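You operate a simulated robot arm through the tools that you are given. There is no shell and no other tool. Be economical: measure what you need, move in short steps, check, and stop when the job is done.

Carry out the task below with a simulated robot arm. There is one attempt and no reset: what you move stays moved.

TASK
Put the emptier small jar from the top of the window table on the red notebook on the top of the window table.
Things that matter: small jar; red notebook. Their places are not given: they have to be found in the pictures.

It is judged by the outcome, as a careful person would: the job done as asked, and still so three seconds after it is handed in. It fails if anything else is knocked over, pushed out of place, dropped, spilled or broken.

THE ROBOT
A 7-joint arm with a two-finger parallel gripper, fixed in place. Base frame: the origin is at the foot of the arm, x ahead of it, y to its left, z up; the work surface is at about z = 0. Lengths are in mm, angles in rad, forces in N, time in s.
With the tool pointing down near the work surface it reaches from about 240 to 620 mm from the base axis. Its first joint turns from -1.152 to 1.152 rad. Payload 2.6 kg.
Tool frame: the origin (TCP) lies between the finger pads and is the grasp point; the fingertips stand 30 mm ahead of it; z points along the fingers, y is the line along which they close. The gripper opens to 94 mm. The fingers are 28 mm wide and 10 mm thick; the gripper's body (50 by 96 mm) begins 55 mm behind the TCP.
Orientation is told as [roll, pitch, yaw] about the base's x, y, z axes, in that order, counted from this pose: with the fingers straight down and closing along the base's y, the tool's x points along the base's -x, its y along +y and its z along -z.

THE INTERFACE
- The arm moves only by the tool step_arm. Its arguments are lists of equal length, an entry for each row: "offset": the shift along the tool's x, y, z in mm, a list of three; "delta_rot": the turn, a rotation vector about the tool's x, y, z in rad, a list of three; "fingers": the finger opening in mm, from 0 to 94. In form: {"offset": [[tx, ty, tz], ...], "delta_rot": [[ax, ay, az], ...], "fingers": [fingers, ...]}. A call has 1 to 10 rows; each row is the pose to reach, as a shift and turn from the pose commanded when the call began, along the tool's axes at that moment. A row lasts 0.2 s, in which the tool goes at most 50 mm and 0.15 rad; a call with a longer step from one row to the next is refused whole, and so is a gripper value outside its range. A pose out of reach is approached as far as the arm can. The call stops where the force on the tool passes 40 N (or 10 N more than at its start, if that is more) or the arm is blocked; 0.2 s more then pass. The fingers move at their own pace (about 72 mm/s each) and stop on an object; they squeeze with about 33 N. The grip force told is the motor's: it shows also when the fingers shut on nothing. Time passes only in rows, and 0.2 s behind the last, so rows that repeat a pose let the fingers close. It gives the time, the measured TCP pose, the force on the tool (base axes), the opening and the grip force at its end, in the units of the frame above (readings bear some noise), and new pictures: "views" is both (left out), scene, wrist or none.
- Cameras (640 x 400 px; columns grow to the right, rows downward): "scene" is fixed at [16, 420.9, 560.7]; the picture's right is [-0.91, -0.41, 0.00], its down [-0.25, 0.55, -0.80] and it looks along [0.33, -0.73, -0.60] (base axes); focal length 327 px, centre (320, 200). "wrist" rides on the gripper at [-37, 0, -58] in the tool frame; the picture's right is [0.00, -1.00, 0.00], its down [0.97, 0.00, -0.24] and it looks along [0.24, 0.00, 0.97] (tool axes); focal length 218 px, centre (320, 200).
- pixel_to_xyz(camera, pixels): for up to 12 pixels [column, row] of the newest picture of that camera ("zoom" is the newest enlarged one), the place [x, y, z] in the base frame of the surface seen there, good to about 2 mm. No time passes.
- inspect(camera, box): a new picture of the part [left, top, right, bottom] of that camera's present view, enlarged. No time passes.
- close_job(): hands the job in; it is judged then, once.

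Work in short steps. Measure before you move; look again where a grasp or a placing could have gone wrong, and mend it. You have 60 turns and 100 pictures in all, the two below and enlarged ones among them. Open the gripper and draw the arm clear of the work before you hand the job in, unless the task says otherwise; then end with one line.

The tools are called as a command line: name --argument value ..., lists and objects as JSON in quotes. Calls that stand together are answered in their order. step_arm: Moves the arm, as the interface text tells. Its arguments: {"type":"object","properties":{"offset":{"type":"array","items":{"type":"array","items":{"type":"number"}}},"delta_rot":{"type":"array","items":{"type":"array","items":{"type":"number"}}},"fingers":{"type":"array","items":{"type":"number"}},"views":{"type":"string","enum":["both","scene","wrist","none"]}},"required":["offset","delta_rot","fingers"]} The other tools are called the same way: pixel_to_xyz (camera, pixels) gives the place of the surface under pixels of a picture; inspect (camera, box) takes an enlarged picture of a part of a camera's view; close_job () hands the job in.

At the start:

```text
t: 0.0
tcp_pos: [331.5, -155.1, 277.8]
tool_rot: [-0.002, 0.0, -0.001]
force: [0.5, 0.1, -0.3]
gripper_width: 94.1
gripper_force: 0.2
```

scene: 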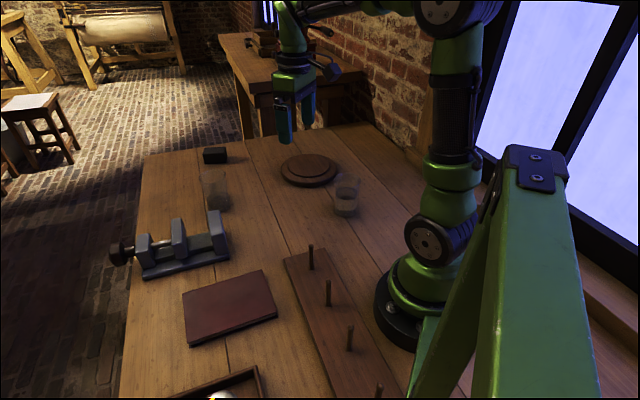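
wrist: 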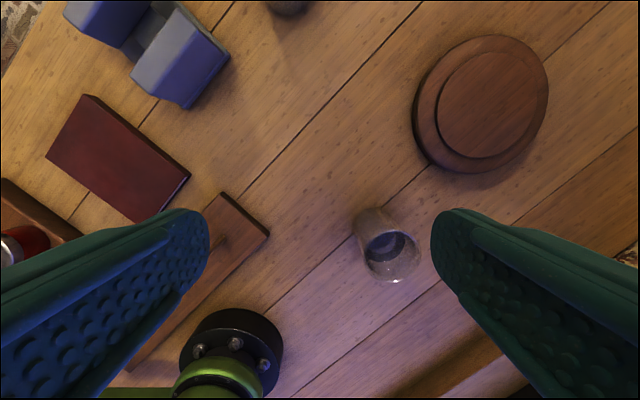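

The scene shows two glass jars, near (345,195) and (215,190). I'll enlarge both to compare how full they are.

inspect --camera "scene" --box '[300, 150, 400, 230]'

inspect --camera "scene" --box '[170, 140, 270, 220]'

pixel_to_xyz --camera "scene" --pixels '[[184, 292], [263, 271], [277, 315], [190, 345], [230, 305], [345, 213], [345, 180], [215, 207], [215, 175], [350, 240], [211, 212], [312, 250]]'

```text
5.00 times, centred on (350, 190) of scene
```

zoom: 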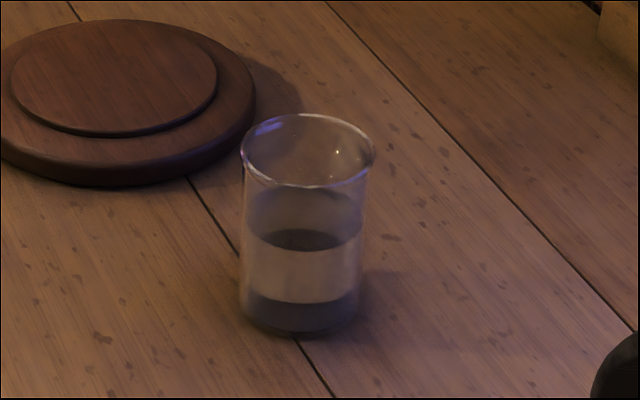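

```text
5.00 times, centred on (220, 180) of scene
```

zoom: 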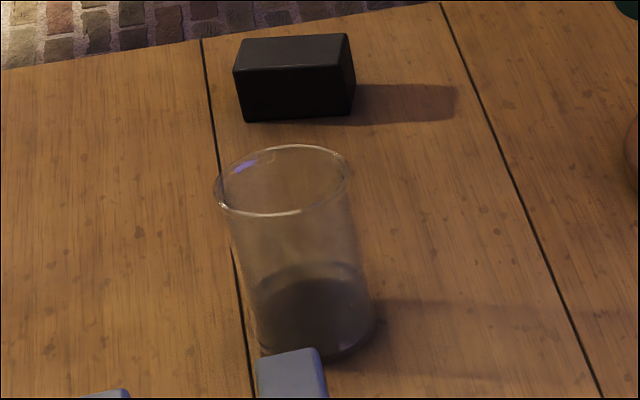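

```text
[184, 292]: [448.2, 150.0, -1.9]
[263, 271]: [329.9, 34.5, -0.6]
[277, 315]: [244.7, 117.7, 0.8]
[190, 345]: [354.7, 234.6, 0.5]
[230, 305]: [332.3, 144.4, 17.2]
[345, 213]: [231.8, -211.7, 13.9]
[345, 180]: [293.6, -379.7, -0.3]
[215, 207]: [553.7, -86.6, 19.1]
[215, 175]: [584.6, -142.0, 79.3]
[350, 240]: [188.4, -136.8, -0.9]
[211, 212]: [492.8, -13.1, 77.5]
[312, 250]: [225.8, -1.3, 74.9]
```

The fill levels aren't clear yet: the near jar has a band that confuses its level. I'll enlarge the wrist view and zoom in more tightly.

inspect --camera "scene" --box '[325, 168, 365, 222]'

inspect --camera "wrist" --box '[330, 190, 450, 300]'

```text
7.41 times, centred on (345, 195) of scene
```

zoom: 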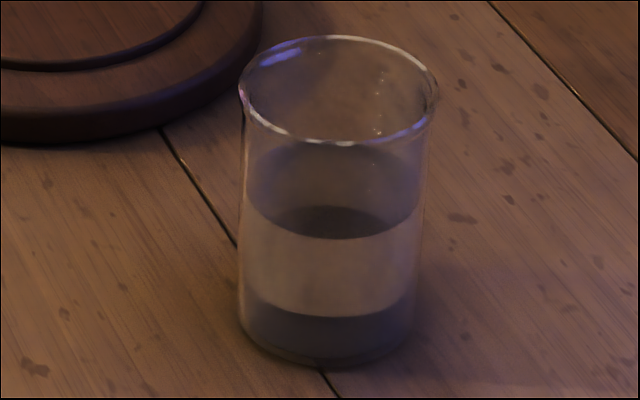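

```text
3.64 times, centred on (390, 245) of wrist
```

zoom: 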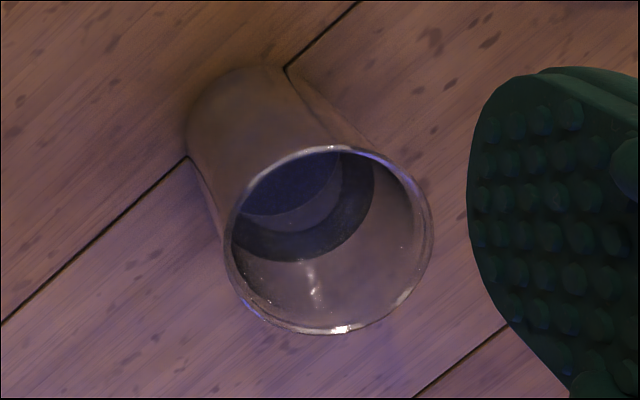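

Depth appears to see through the glass, so I can measure the contents directly. In the wrist zoom I'll sample the blue disc at (290,190), the dark ring and the walls. In the scene view I'll sample both jars.

pixel_to_xyz --camera "zoom" --pixels '[[290, 180], [265, 200], [320, 205], [340, 235], [360, 185], [300, 245], [310, 290], [250, 110], [220, 150]]'

pixel_to_xyz --camera "scene" --pixels '[[345, 189], [345, 193], [345, 197], [345, 201], [345, 206], [345, 212], [345, 215], [219, 190], [219, 194], [219, 198], [219, 202], [219, 206]]'

```text
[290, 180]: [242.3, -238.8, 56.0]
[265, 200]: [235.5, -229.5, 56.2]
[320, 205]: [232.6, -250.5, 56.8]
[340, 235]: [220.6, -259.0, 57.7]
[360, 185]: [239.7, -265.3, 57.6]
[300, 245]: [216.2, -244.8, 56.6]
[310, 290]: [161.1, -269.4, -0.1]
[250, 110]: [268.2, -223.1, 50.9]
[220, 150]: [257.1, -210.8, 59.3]
```

```text
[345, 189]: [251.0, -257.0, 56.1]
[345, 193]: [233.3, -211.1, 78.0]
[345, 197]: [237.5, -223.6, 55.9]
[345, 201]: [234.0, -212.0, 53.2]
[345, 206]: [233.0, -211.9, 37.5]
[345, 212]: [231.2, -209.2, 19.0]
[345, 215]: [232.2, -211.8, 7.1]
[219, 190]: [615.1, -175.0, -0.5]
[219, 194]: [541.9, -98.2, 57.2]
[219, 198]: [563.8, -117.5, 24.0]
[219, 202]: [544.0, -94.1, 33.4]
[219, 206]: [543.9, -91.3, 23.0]
```

Near jar A's liquid surface is at z≈56 and far jar B's is at z≈24, so B at about (567,-118) is the emptier one. I'll move at height toward it for a wrist view.

step_arm --offset '[[-45, 8, 0], [-90, 16, 0], [-135, 25, 0], [-180, 35, 0], [-200, 35, 0], [-200, 35, 0]]' --delta_rot '[[0, 0, 0], [0, 0, 0], [0, 0, 0], [0, 0, 0], [0, 0, 0], [0, 0, 0]]' --fingers '[94, 94, 94, 94, 94, 94]'

```text
t: 1.4
tcp_pos: [528.4, -119.8, 277.4]
tool_rot: [-0.001, 0.002, 0.0]
force: [0.1, 0.0, 0.2]
gripper_width: 94.3
gripper_force: 0.1
```

scene: 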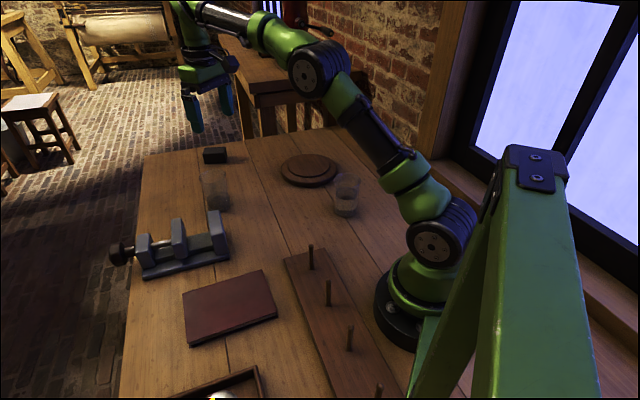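
wrist: 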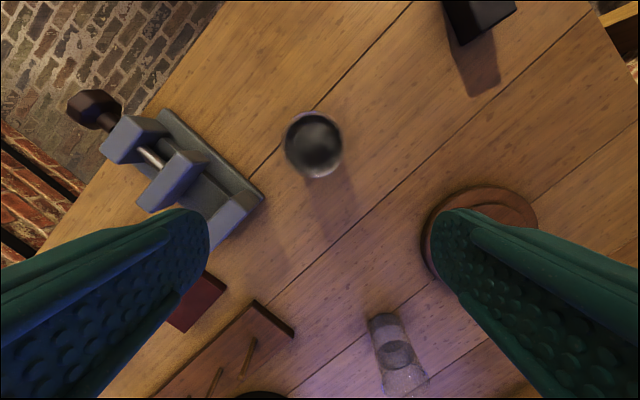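

Jar B shows at (313,145) in the wrist view. I'll enlarge it and measure its rim, base and surroundings.

inspect --camera "wrist" --box '[265, 100, 361, 190]'

pixel_to_xyz --camera "wrist" --pixels '[[313, 140], [305, 150], [322, 150], [313, 128], [265, 195], [245, 215], [170, 120], [180, 165], [150, 125], [205, 165], [455, 40], [287, 145]]'

```text
4.44 times, centred on (313, 145) of wrist
```

zoom: 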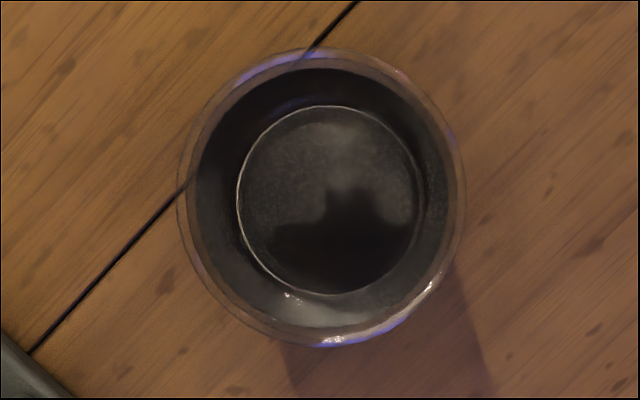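

```text
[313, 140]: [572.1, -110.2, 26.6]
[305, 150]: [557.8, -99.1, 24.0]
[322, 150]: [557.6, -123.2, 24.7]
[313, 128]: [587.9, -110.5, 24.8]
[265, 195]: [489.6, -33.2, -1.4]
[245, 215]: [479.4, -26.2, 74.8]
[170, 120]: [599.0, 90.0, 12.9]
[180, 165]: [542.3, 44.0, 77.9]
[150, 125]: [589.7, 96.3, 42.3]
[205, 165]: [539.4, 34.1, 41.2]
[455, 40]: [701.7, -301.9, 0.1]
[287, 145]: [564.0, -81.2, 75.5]
```

Jar B's centre is about (567,-113), with the rim near z≈100 and about 66 mm wide. The vise is clear of the fingers. I'll centre above it with the fingertips still over the rim, then check.

step_arm --offset '[[-39, 7, 0], [-39, 7, 45], [-39, 7, 90], [-39, 7, 125], [-39, 7, 125]]' --delta_rot '[[0, 0, 0], [0, 0, 0], [0, 0, 0], [0, 0, 0], [0, 0, 0]]' --fingers '[94, 94, 94, 94, 94]'

```text
t: 2.6
tcp_pos: [567.6, -112.4, 151.7]
tool_rot: [0.001, 0.0, 0.001]
force: [0.1, 0.1, -0.5]
gripper_width: 94.3
gripper_force: 0.0
out of reach, approached as far as the arm can: row 1
```

scene: 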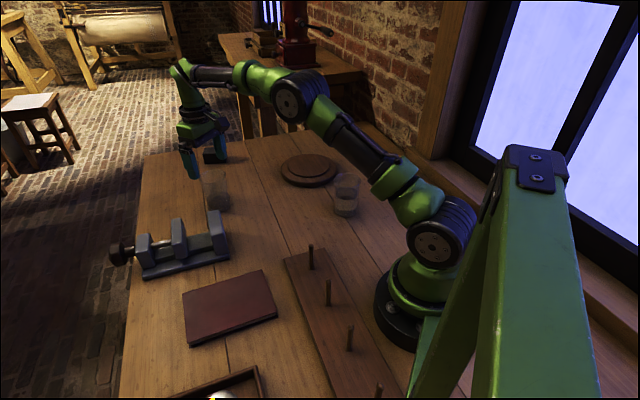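
wrist: 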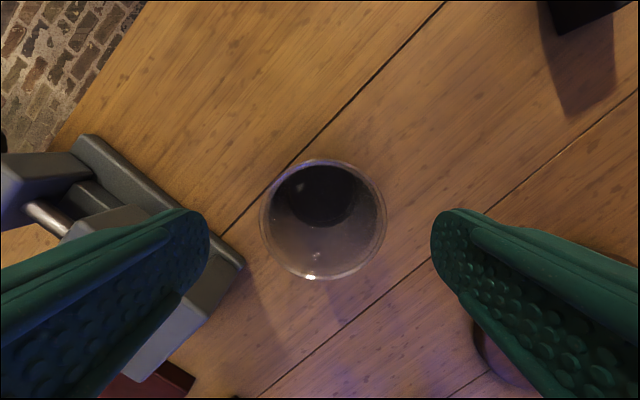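

The rim centre at (323,219) works out to (567,-114), so it is well centred. I'll check the vise's corner distance from the left finger before going down.

pixel_to_xyz --camera "wrist" --pixels '[[235, 262], [215, 238], [220, 275], [100, 145], [130, 170], [160, 200], [265, 215], [385, 215], [320, 278]]'

```text
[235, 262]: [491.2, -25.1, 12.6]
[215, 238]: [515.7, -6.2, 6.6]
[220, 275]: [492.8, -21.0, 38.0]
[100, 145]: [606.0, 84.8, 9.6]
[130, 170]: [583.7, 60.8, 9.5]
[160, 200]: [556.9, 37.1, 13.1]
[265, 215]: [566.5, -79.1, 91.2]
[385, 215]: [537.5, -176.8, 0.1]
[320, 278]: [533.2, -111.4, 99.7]
```

The vise is well clear, and the rim is at z≈100. I'll descend to TCP z≈58, shifting y by -1.5.

step_arm --offset '[[0, -1.5, 25], [0, -1.5, 50], [0, -1.5, 75], [0, -1.5, 93], [0, -1.5, 93]]' --delta_rot '[[0, 0, 0], [0, 0, 0], [0, 0, 0], [0, 0, 0], [0, 0, 0]]' --fingers '[94, 94, 94, 94, 94]'

```text
t: 3.8
tcp_pos: [569.3, -109.9, 58.6]
tool_rot: [-0.001, -0.001, 0.002]
force: [0.1, 0.0, 0.6]
gripper_width: 94.0
gripper_force: 0.0
```

scene: 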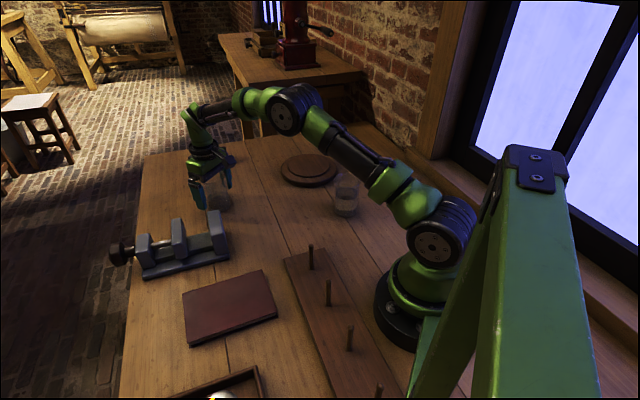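
wrist: 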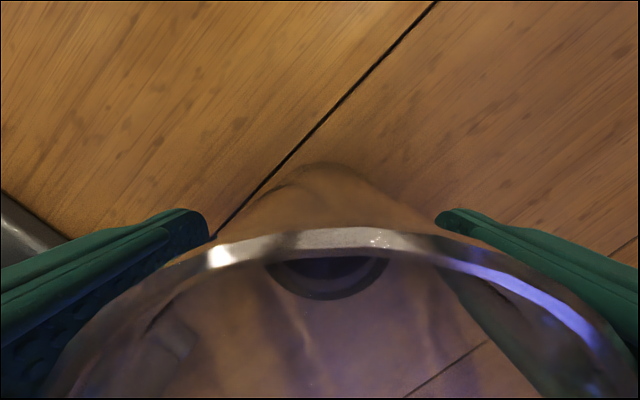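

The rim appears centred slightly right (about col 330), and TCP y reads -109.9. I'll nudge y by -3.5 and close.

step_arm --offset '[[0, -3.5, 0], [0, -3.5, 0], [0, -3.5, 0], [0, -3.5, 0], [0, -3.5, 0]]' --delta_rot '[[0, 0, 0], [0, 0, 0], [0, 0, 0], [0, 0, 0], [0, 0, 0]]' --fingers '[94, 80, 70, 50, 50]'

```text
t: 5.0
tcp_pos: [570.5, -115.8, 57.9]
tool_rot: [-0.001, 0.001, -0.001]
force: [-0.1, 1.0, -0.6]
gripper_width: 67.8
gripper_force: 33.2
```

scene: 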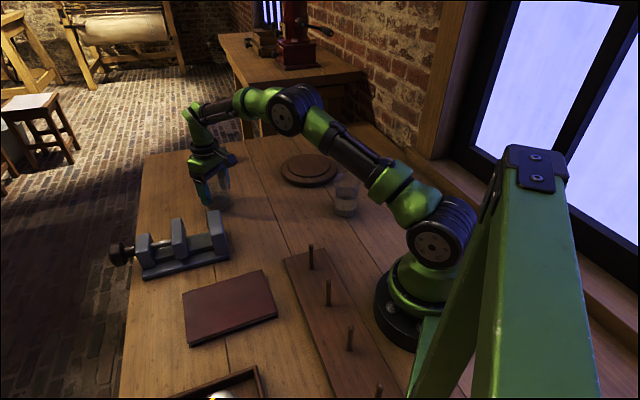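
wrist: 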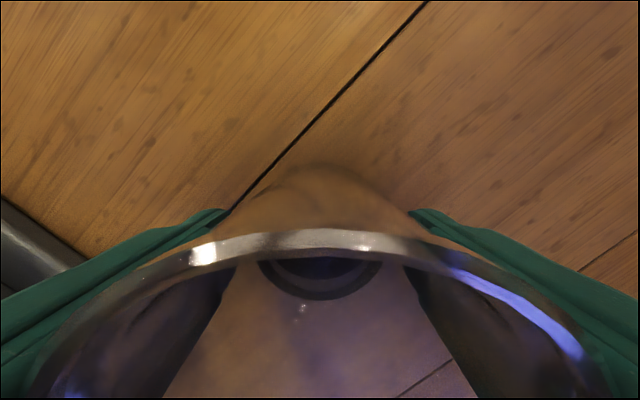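

The grip is firm at 67.8 mm and 33 N. I'll lift gently, drawing back slightly.

step_arm --offset '[[0, -3.5, -5], [0, -3.5, -15], [0, -3.5, -30], [0, -3.5, -45], [2, -3.5, -60], [5, -3.5, -75], [10, -3.5, -90], [15, -3.5, -105], [20, -3.5, -120], [23, -3.5, -130]]' --delta_rot '[[0, 0, 0], [0, 0, 0], [0, 0, 0], [0, 0, 0], [0, 0, 0], [0, 0, 0], [0, 0, 0], [0, 0, 0], [0, 0, 0], [0, 0, 0]]' --fingers '[50, 50, 50, 50, 50, 50, 50, 50, 50, 50]'

```text
t: 7.2
tcp_pos: [546.7, -121.2, 187.7]
tool_rot: [0.002, 0.001, 0.001]
force: [0.8, -0.7, -2.2]
gripper_width: 67.3
gripper_force: 32.7
```

scene: 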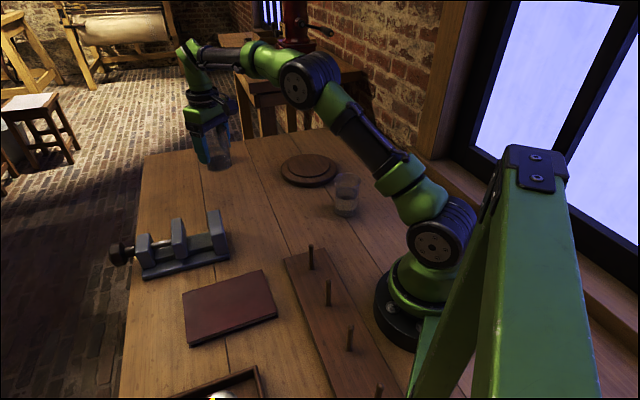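
wrist: 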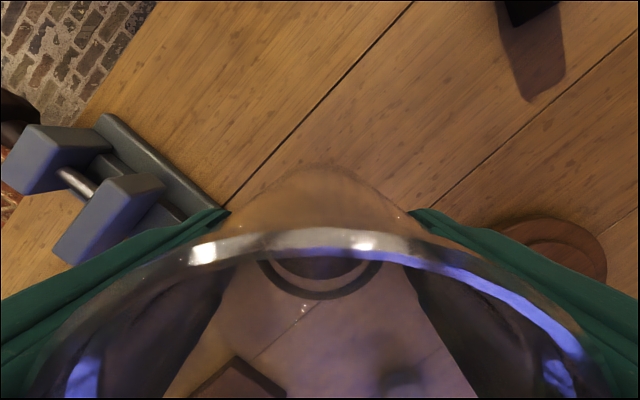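

The jar is held with its base at about z=130, above the vise at 78 and the pegs at 75. I'll carry it smoothly toward the notebook centre at about (345,137).

step_arm --offset '[[4, 5, 0], [12, 15, 0], [22, 28, 0], [33, 42, 0], [44, 56, 0], [55, 70, 0], [66, 84, 0], [77, 98, 0], [88, 112, 0], [99, 126, 0]]' --delta_rot '[[0, 0, 0], [0, 0, 0], [0, 0, 0], [0, 0, 0], [0, 0, 0], [0, 0, 0], [0, 0, 0], [0, 0, 0], [0, 0, 0], [0, 0, 0]]' --fingers '[50, 50, 50, 50, 50, 50, 50, 50, 50, 50]' --views "none"

step_arm --offset '[[8, 10, 0], [20, 25, 0], [33, 42, 0], [46, 58, 0], [58, 74, 0], [70, 90, 0], [82, 105, 0], [92, 119, 0], [99, 128, 0], [103, 132, 0]]' --delta_rot '[[0, 0, 0], [0, 0, 0], [0, 0, 0], [0, 0, 0], [0, 0, 0], [0, 0, 0], [0, 0, 0], [0, 0, 0], [0, 0, 0], [0, 0, 0]]' --fingers '[50, 50, 50, 50, 50, 50, 50, 50, 50, 50]'

```text
t: 9.4
tcp_pos: [450.6, 4.3, 188.4]
tool_rot: [0.0, -0.001, -0.001]
force: [0.9, 0.3, -1.9]
gripper_width: 67.5
gripper_force: 32.8
```

```text
t: 11.6
tcp_pos: [346.1, 138.8, 190.4]
tool_rot: [-0.001, -0.001, 0.001]
force: [1.0, 0.3, -2.7]
gripper_width: 67.7
gripper_force: 33.2
```

scene: 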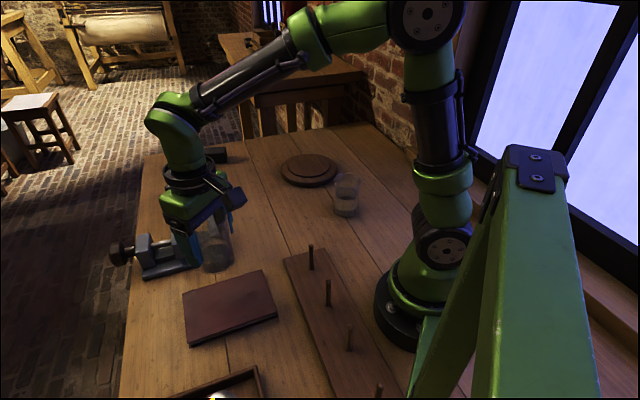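
wrist: 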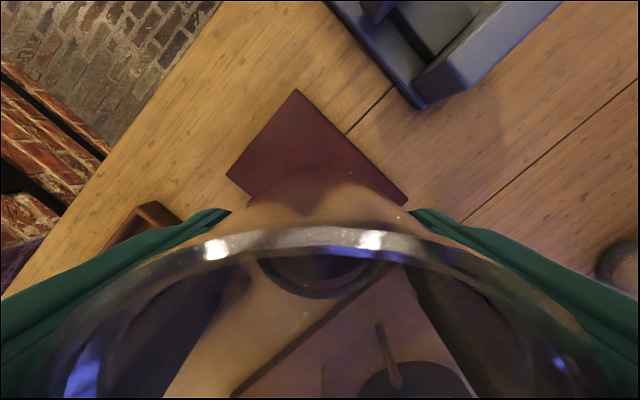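

The jar is over the notebook. I'll measure the notebook's top precisely just inside its corners.

pixel_to_xyz --camera "scene" --pixels '[[187, 294], [261, 273], [274, 313], [192, 338], [230, 305]]'

pixel_to_xyz --camera "wrist" --pixels '[[296, 94], [231, 174], [402, 202]]'

```text
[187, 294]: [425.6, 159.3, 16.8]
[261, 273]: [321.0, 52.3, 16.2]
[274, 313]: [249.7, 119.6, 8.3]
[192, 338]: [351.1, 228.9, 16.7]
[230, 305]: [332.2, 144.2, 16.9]
```

```text
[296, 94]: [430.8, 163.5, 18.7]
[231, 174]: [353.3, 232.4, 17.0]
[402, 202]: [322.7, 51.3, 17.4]
```

The notebook centre is about (338,141) and its top is at z≈17, so release is at TCP z≈75. I'll lower to just above it.

step_arm --offset '[[7, 2, 8], [7, 2, 22], [7, 2, 38], [7, 2, 54], [7, 2, 70], [7, 2, 84], [7, 2, 95], [7, 2, 102], [7, 2, 106], [7, 2, 106]]' --delta_rot '[[0, 0, 0], [0, 0, 0], [0, 0, 0], [0, 0, 0], [0, 0, 0], [0, 0, 0], [0, 0, 0], [0, 0, 0], [0, 0, 0], [0, 0, 0]]' --fingers '[50, 50, 50, 50, 50, 50, 50, 50, 50, 50]'

```text
t: 13.8
tcp_pos: [338.2, 138.8, 83.0]
tool_rot: [-0.001, -0.001, 0.0]
force: [0.2, 0.2, -2.0]
gripper_width: 67.5
gripper_force: 32.8
```

scene: 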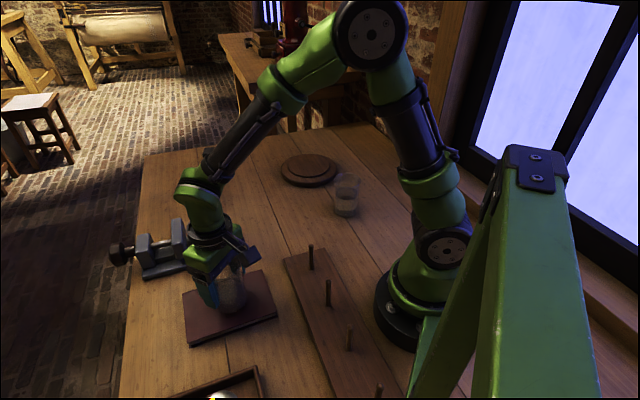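
wrist: 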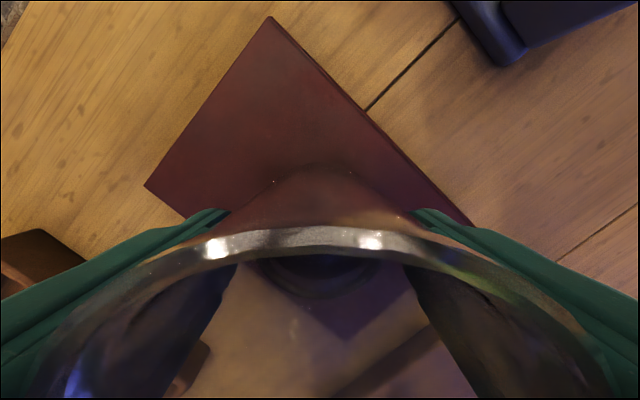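

TCP z is 83, so about 7 mm remain. I'll creep down and watch the force.

step_arm --offset '[[0, 0, 2], [0, 0, 4], [0, 0, 5.5], [0, 0, 6.5], [0, 0, 6.5]]' --delta_rot '[[0, 0, 0], [0, 0, 0], [0, 0, 0], [0, 0, 0], [0, 0, 0]]' --fingers '[50, 50, 50, 50, 50]' --views "none"

```text
t: 15.0
tcp_pos: [337.9, 139.4, 77.9]
tool_rot: [0.001, 0.0, -0.001]
force: [-2.3, -0.9, 2.8]
gripper_width: 67.4
gripper_force: 33.0
```

The vertical force went from -2 to +2.8 N, so the base is touching. I'll open the fingers in place.

step_arm --offset '[[0, 0, 0.5], [0, 0, 0.5], [0, 0, 0.5], [0, 0, 0.5], [0, 0, 0.5], [0, 0, 0.5]]' --delta_rot '[[0, 0, 0], [0, 0, 0], [0, 0, 0], [0, 0, 0], [0, 0, 0], [0, 0, 0]]' --fingers '[66, 70, 76, 84, 94, 94]'

```text
t: 16.4
tcp_pos: [337.9, 138.8, 76.7]
tool_rot: [0.0, 0.0, -0.002]
force: [-0.4, 1.0, 0.0]
gripper_width: 94.0
gripper_force: 0.1
```

scene: 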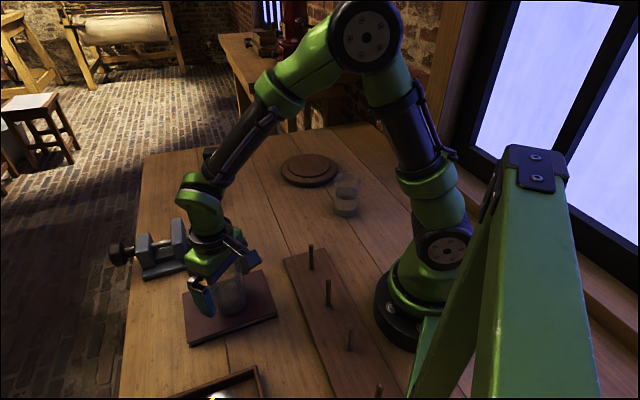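
wrist: 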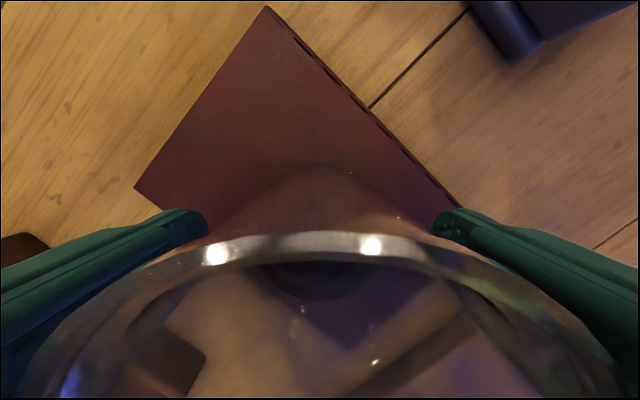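

The fingers are open and the jar is upright. I'll rise straight up and check.

step_arm --offset '[[0, 0, -15], [0, 0, -40], [0, 0, -70], [0, 0, -105], [0, 0, -140], [0, -40, -170], [0, -80, -190], [0, -120, -190], [0, -120, -190]]' --delta_rot '[[0, 0, 0], [0, 0, 0], [0, 0, 0], [0, 0, 0], [0, 0, 0], [0, 0, 0], [0, 0, 0], [0, 0, 0], [0, 0, 0]]' --fingers '[94, 94, 94, 94, 94, 94, 94, 94, 94]'

```text
t: 18.4
tcp_pos: [343.8, 21.8, 265.5]
tool_rot: [0.0, -0.001, 0.001]
force: [0.3, -0.6, 0.6]
gripper_width: 94.2
gripper_force: 0.0
```

scene: 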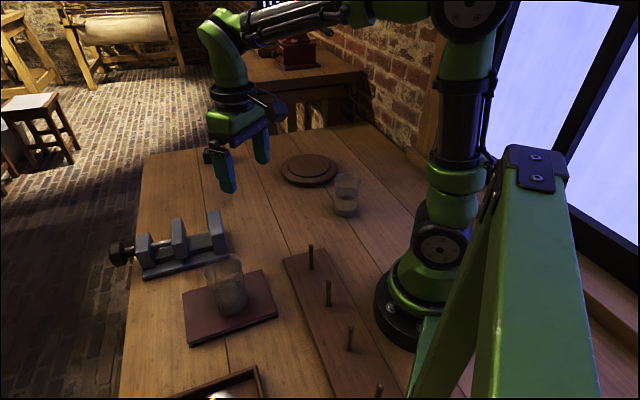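
wrist: 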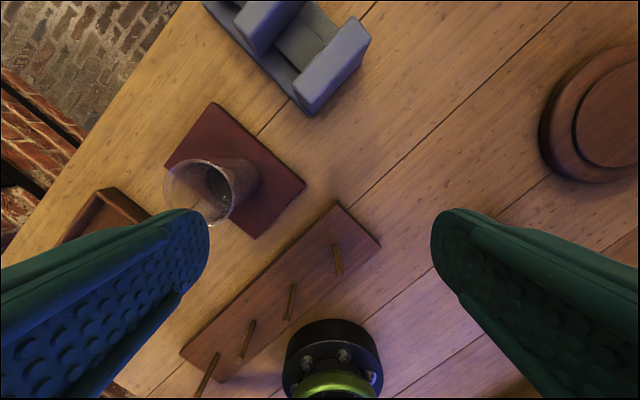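

The jar stands upright in the middle of the notebook at scene (228,290). Nothing else has moved and the arm is clear, so I'm handing in.

close_job

```text
The job is handed in.
```

The emptier small jar is standing upright on the red notebook, nothing else appears to have moved, and the arm is clear with the gripper open.
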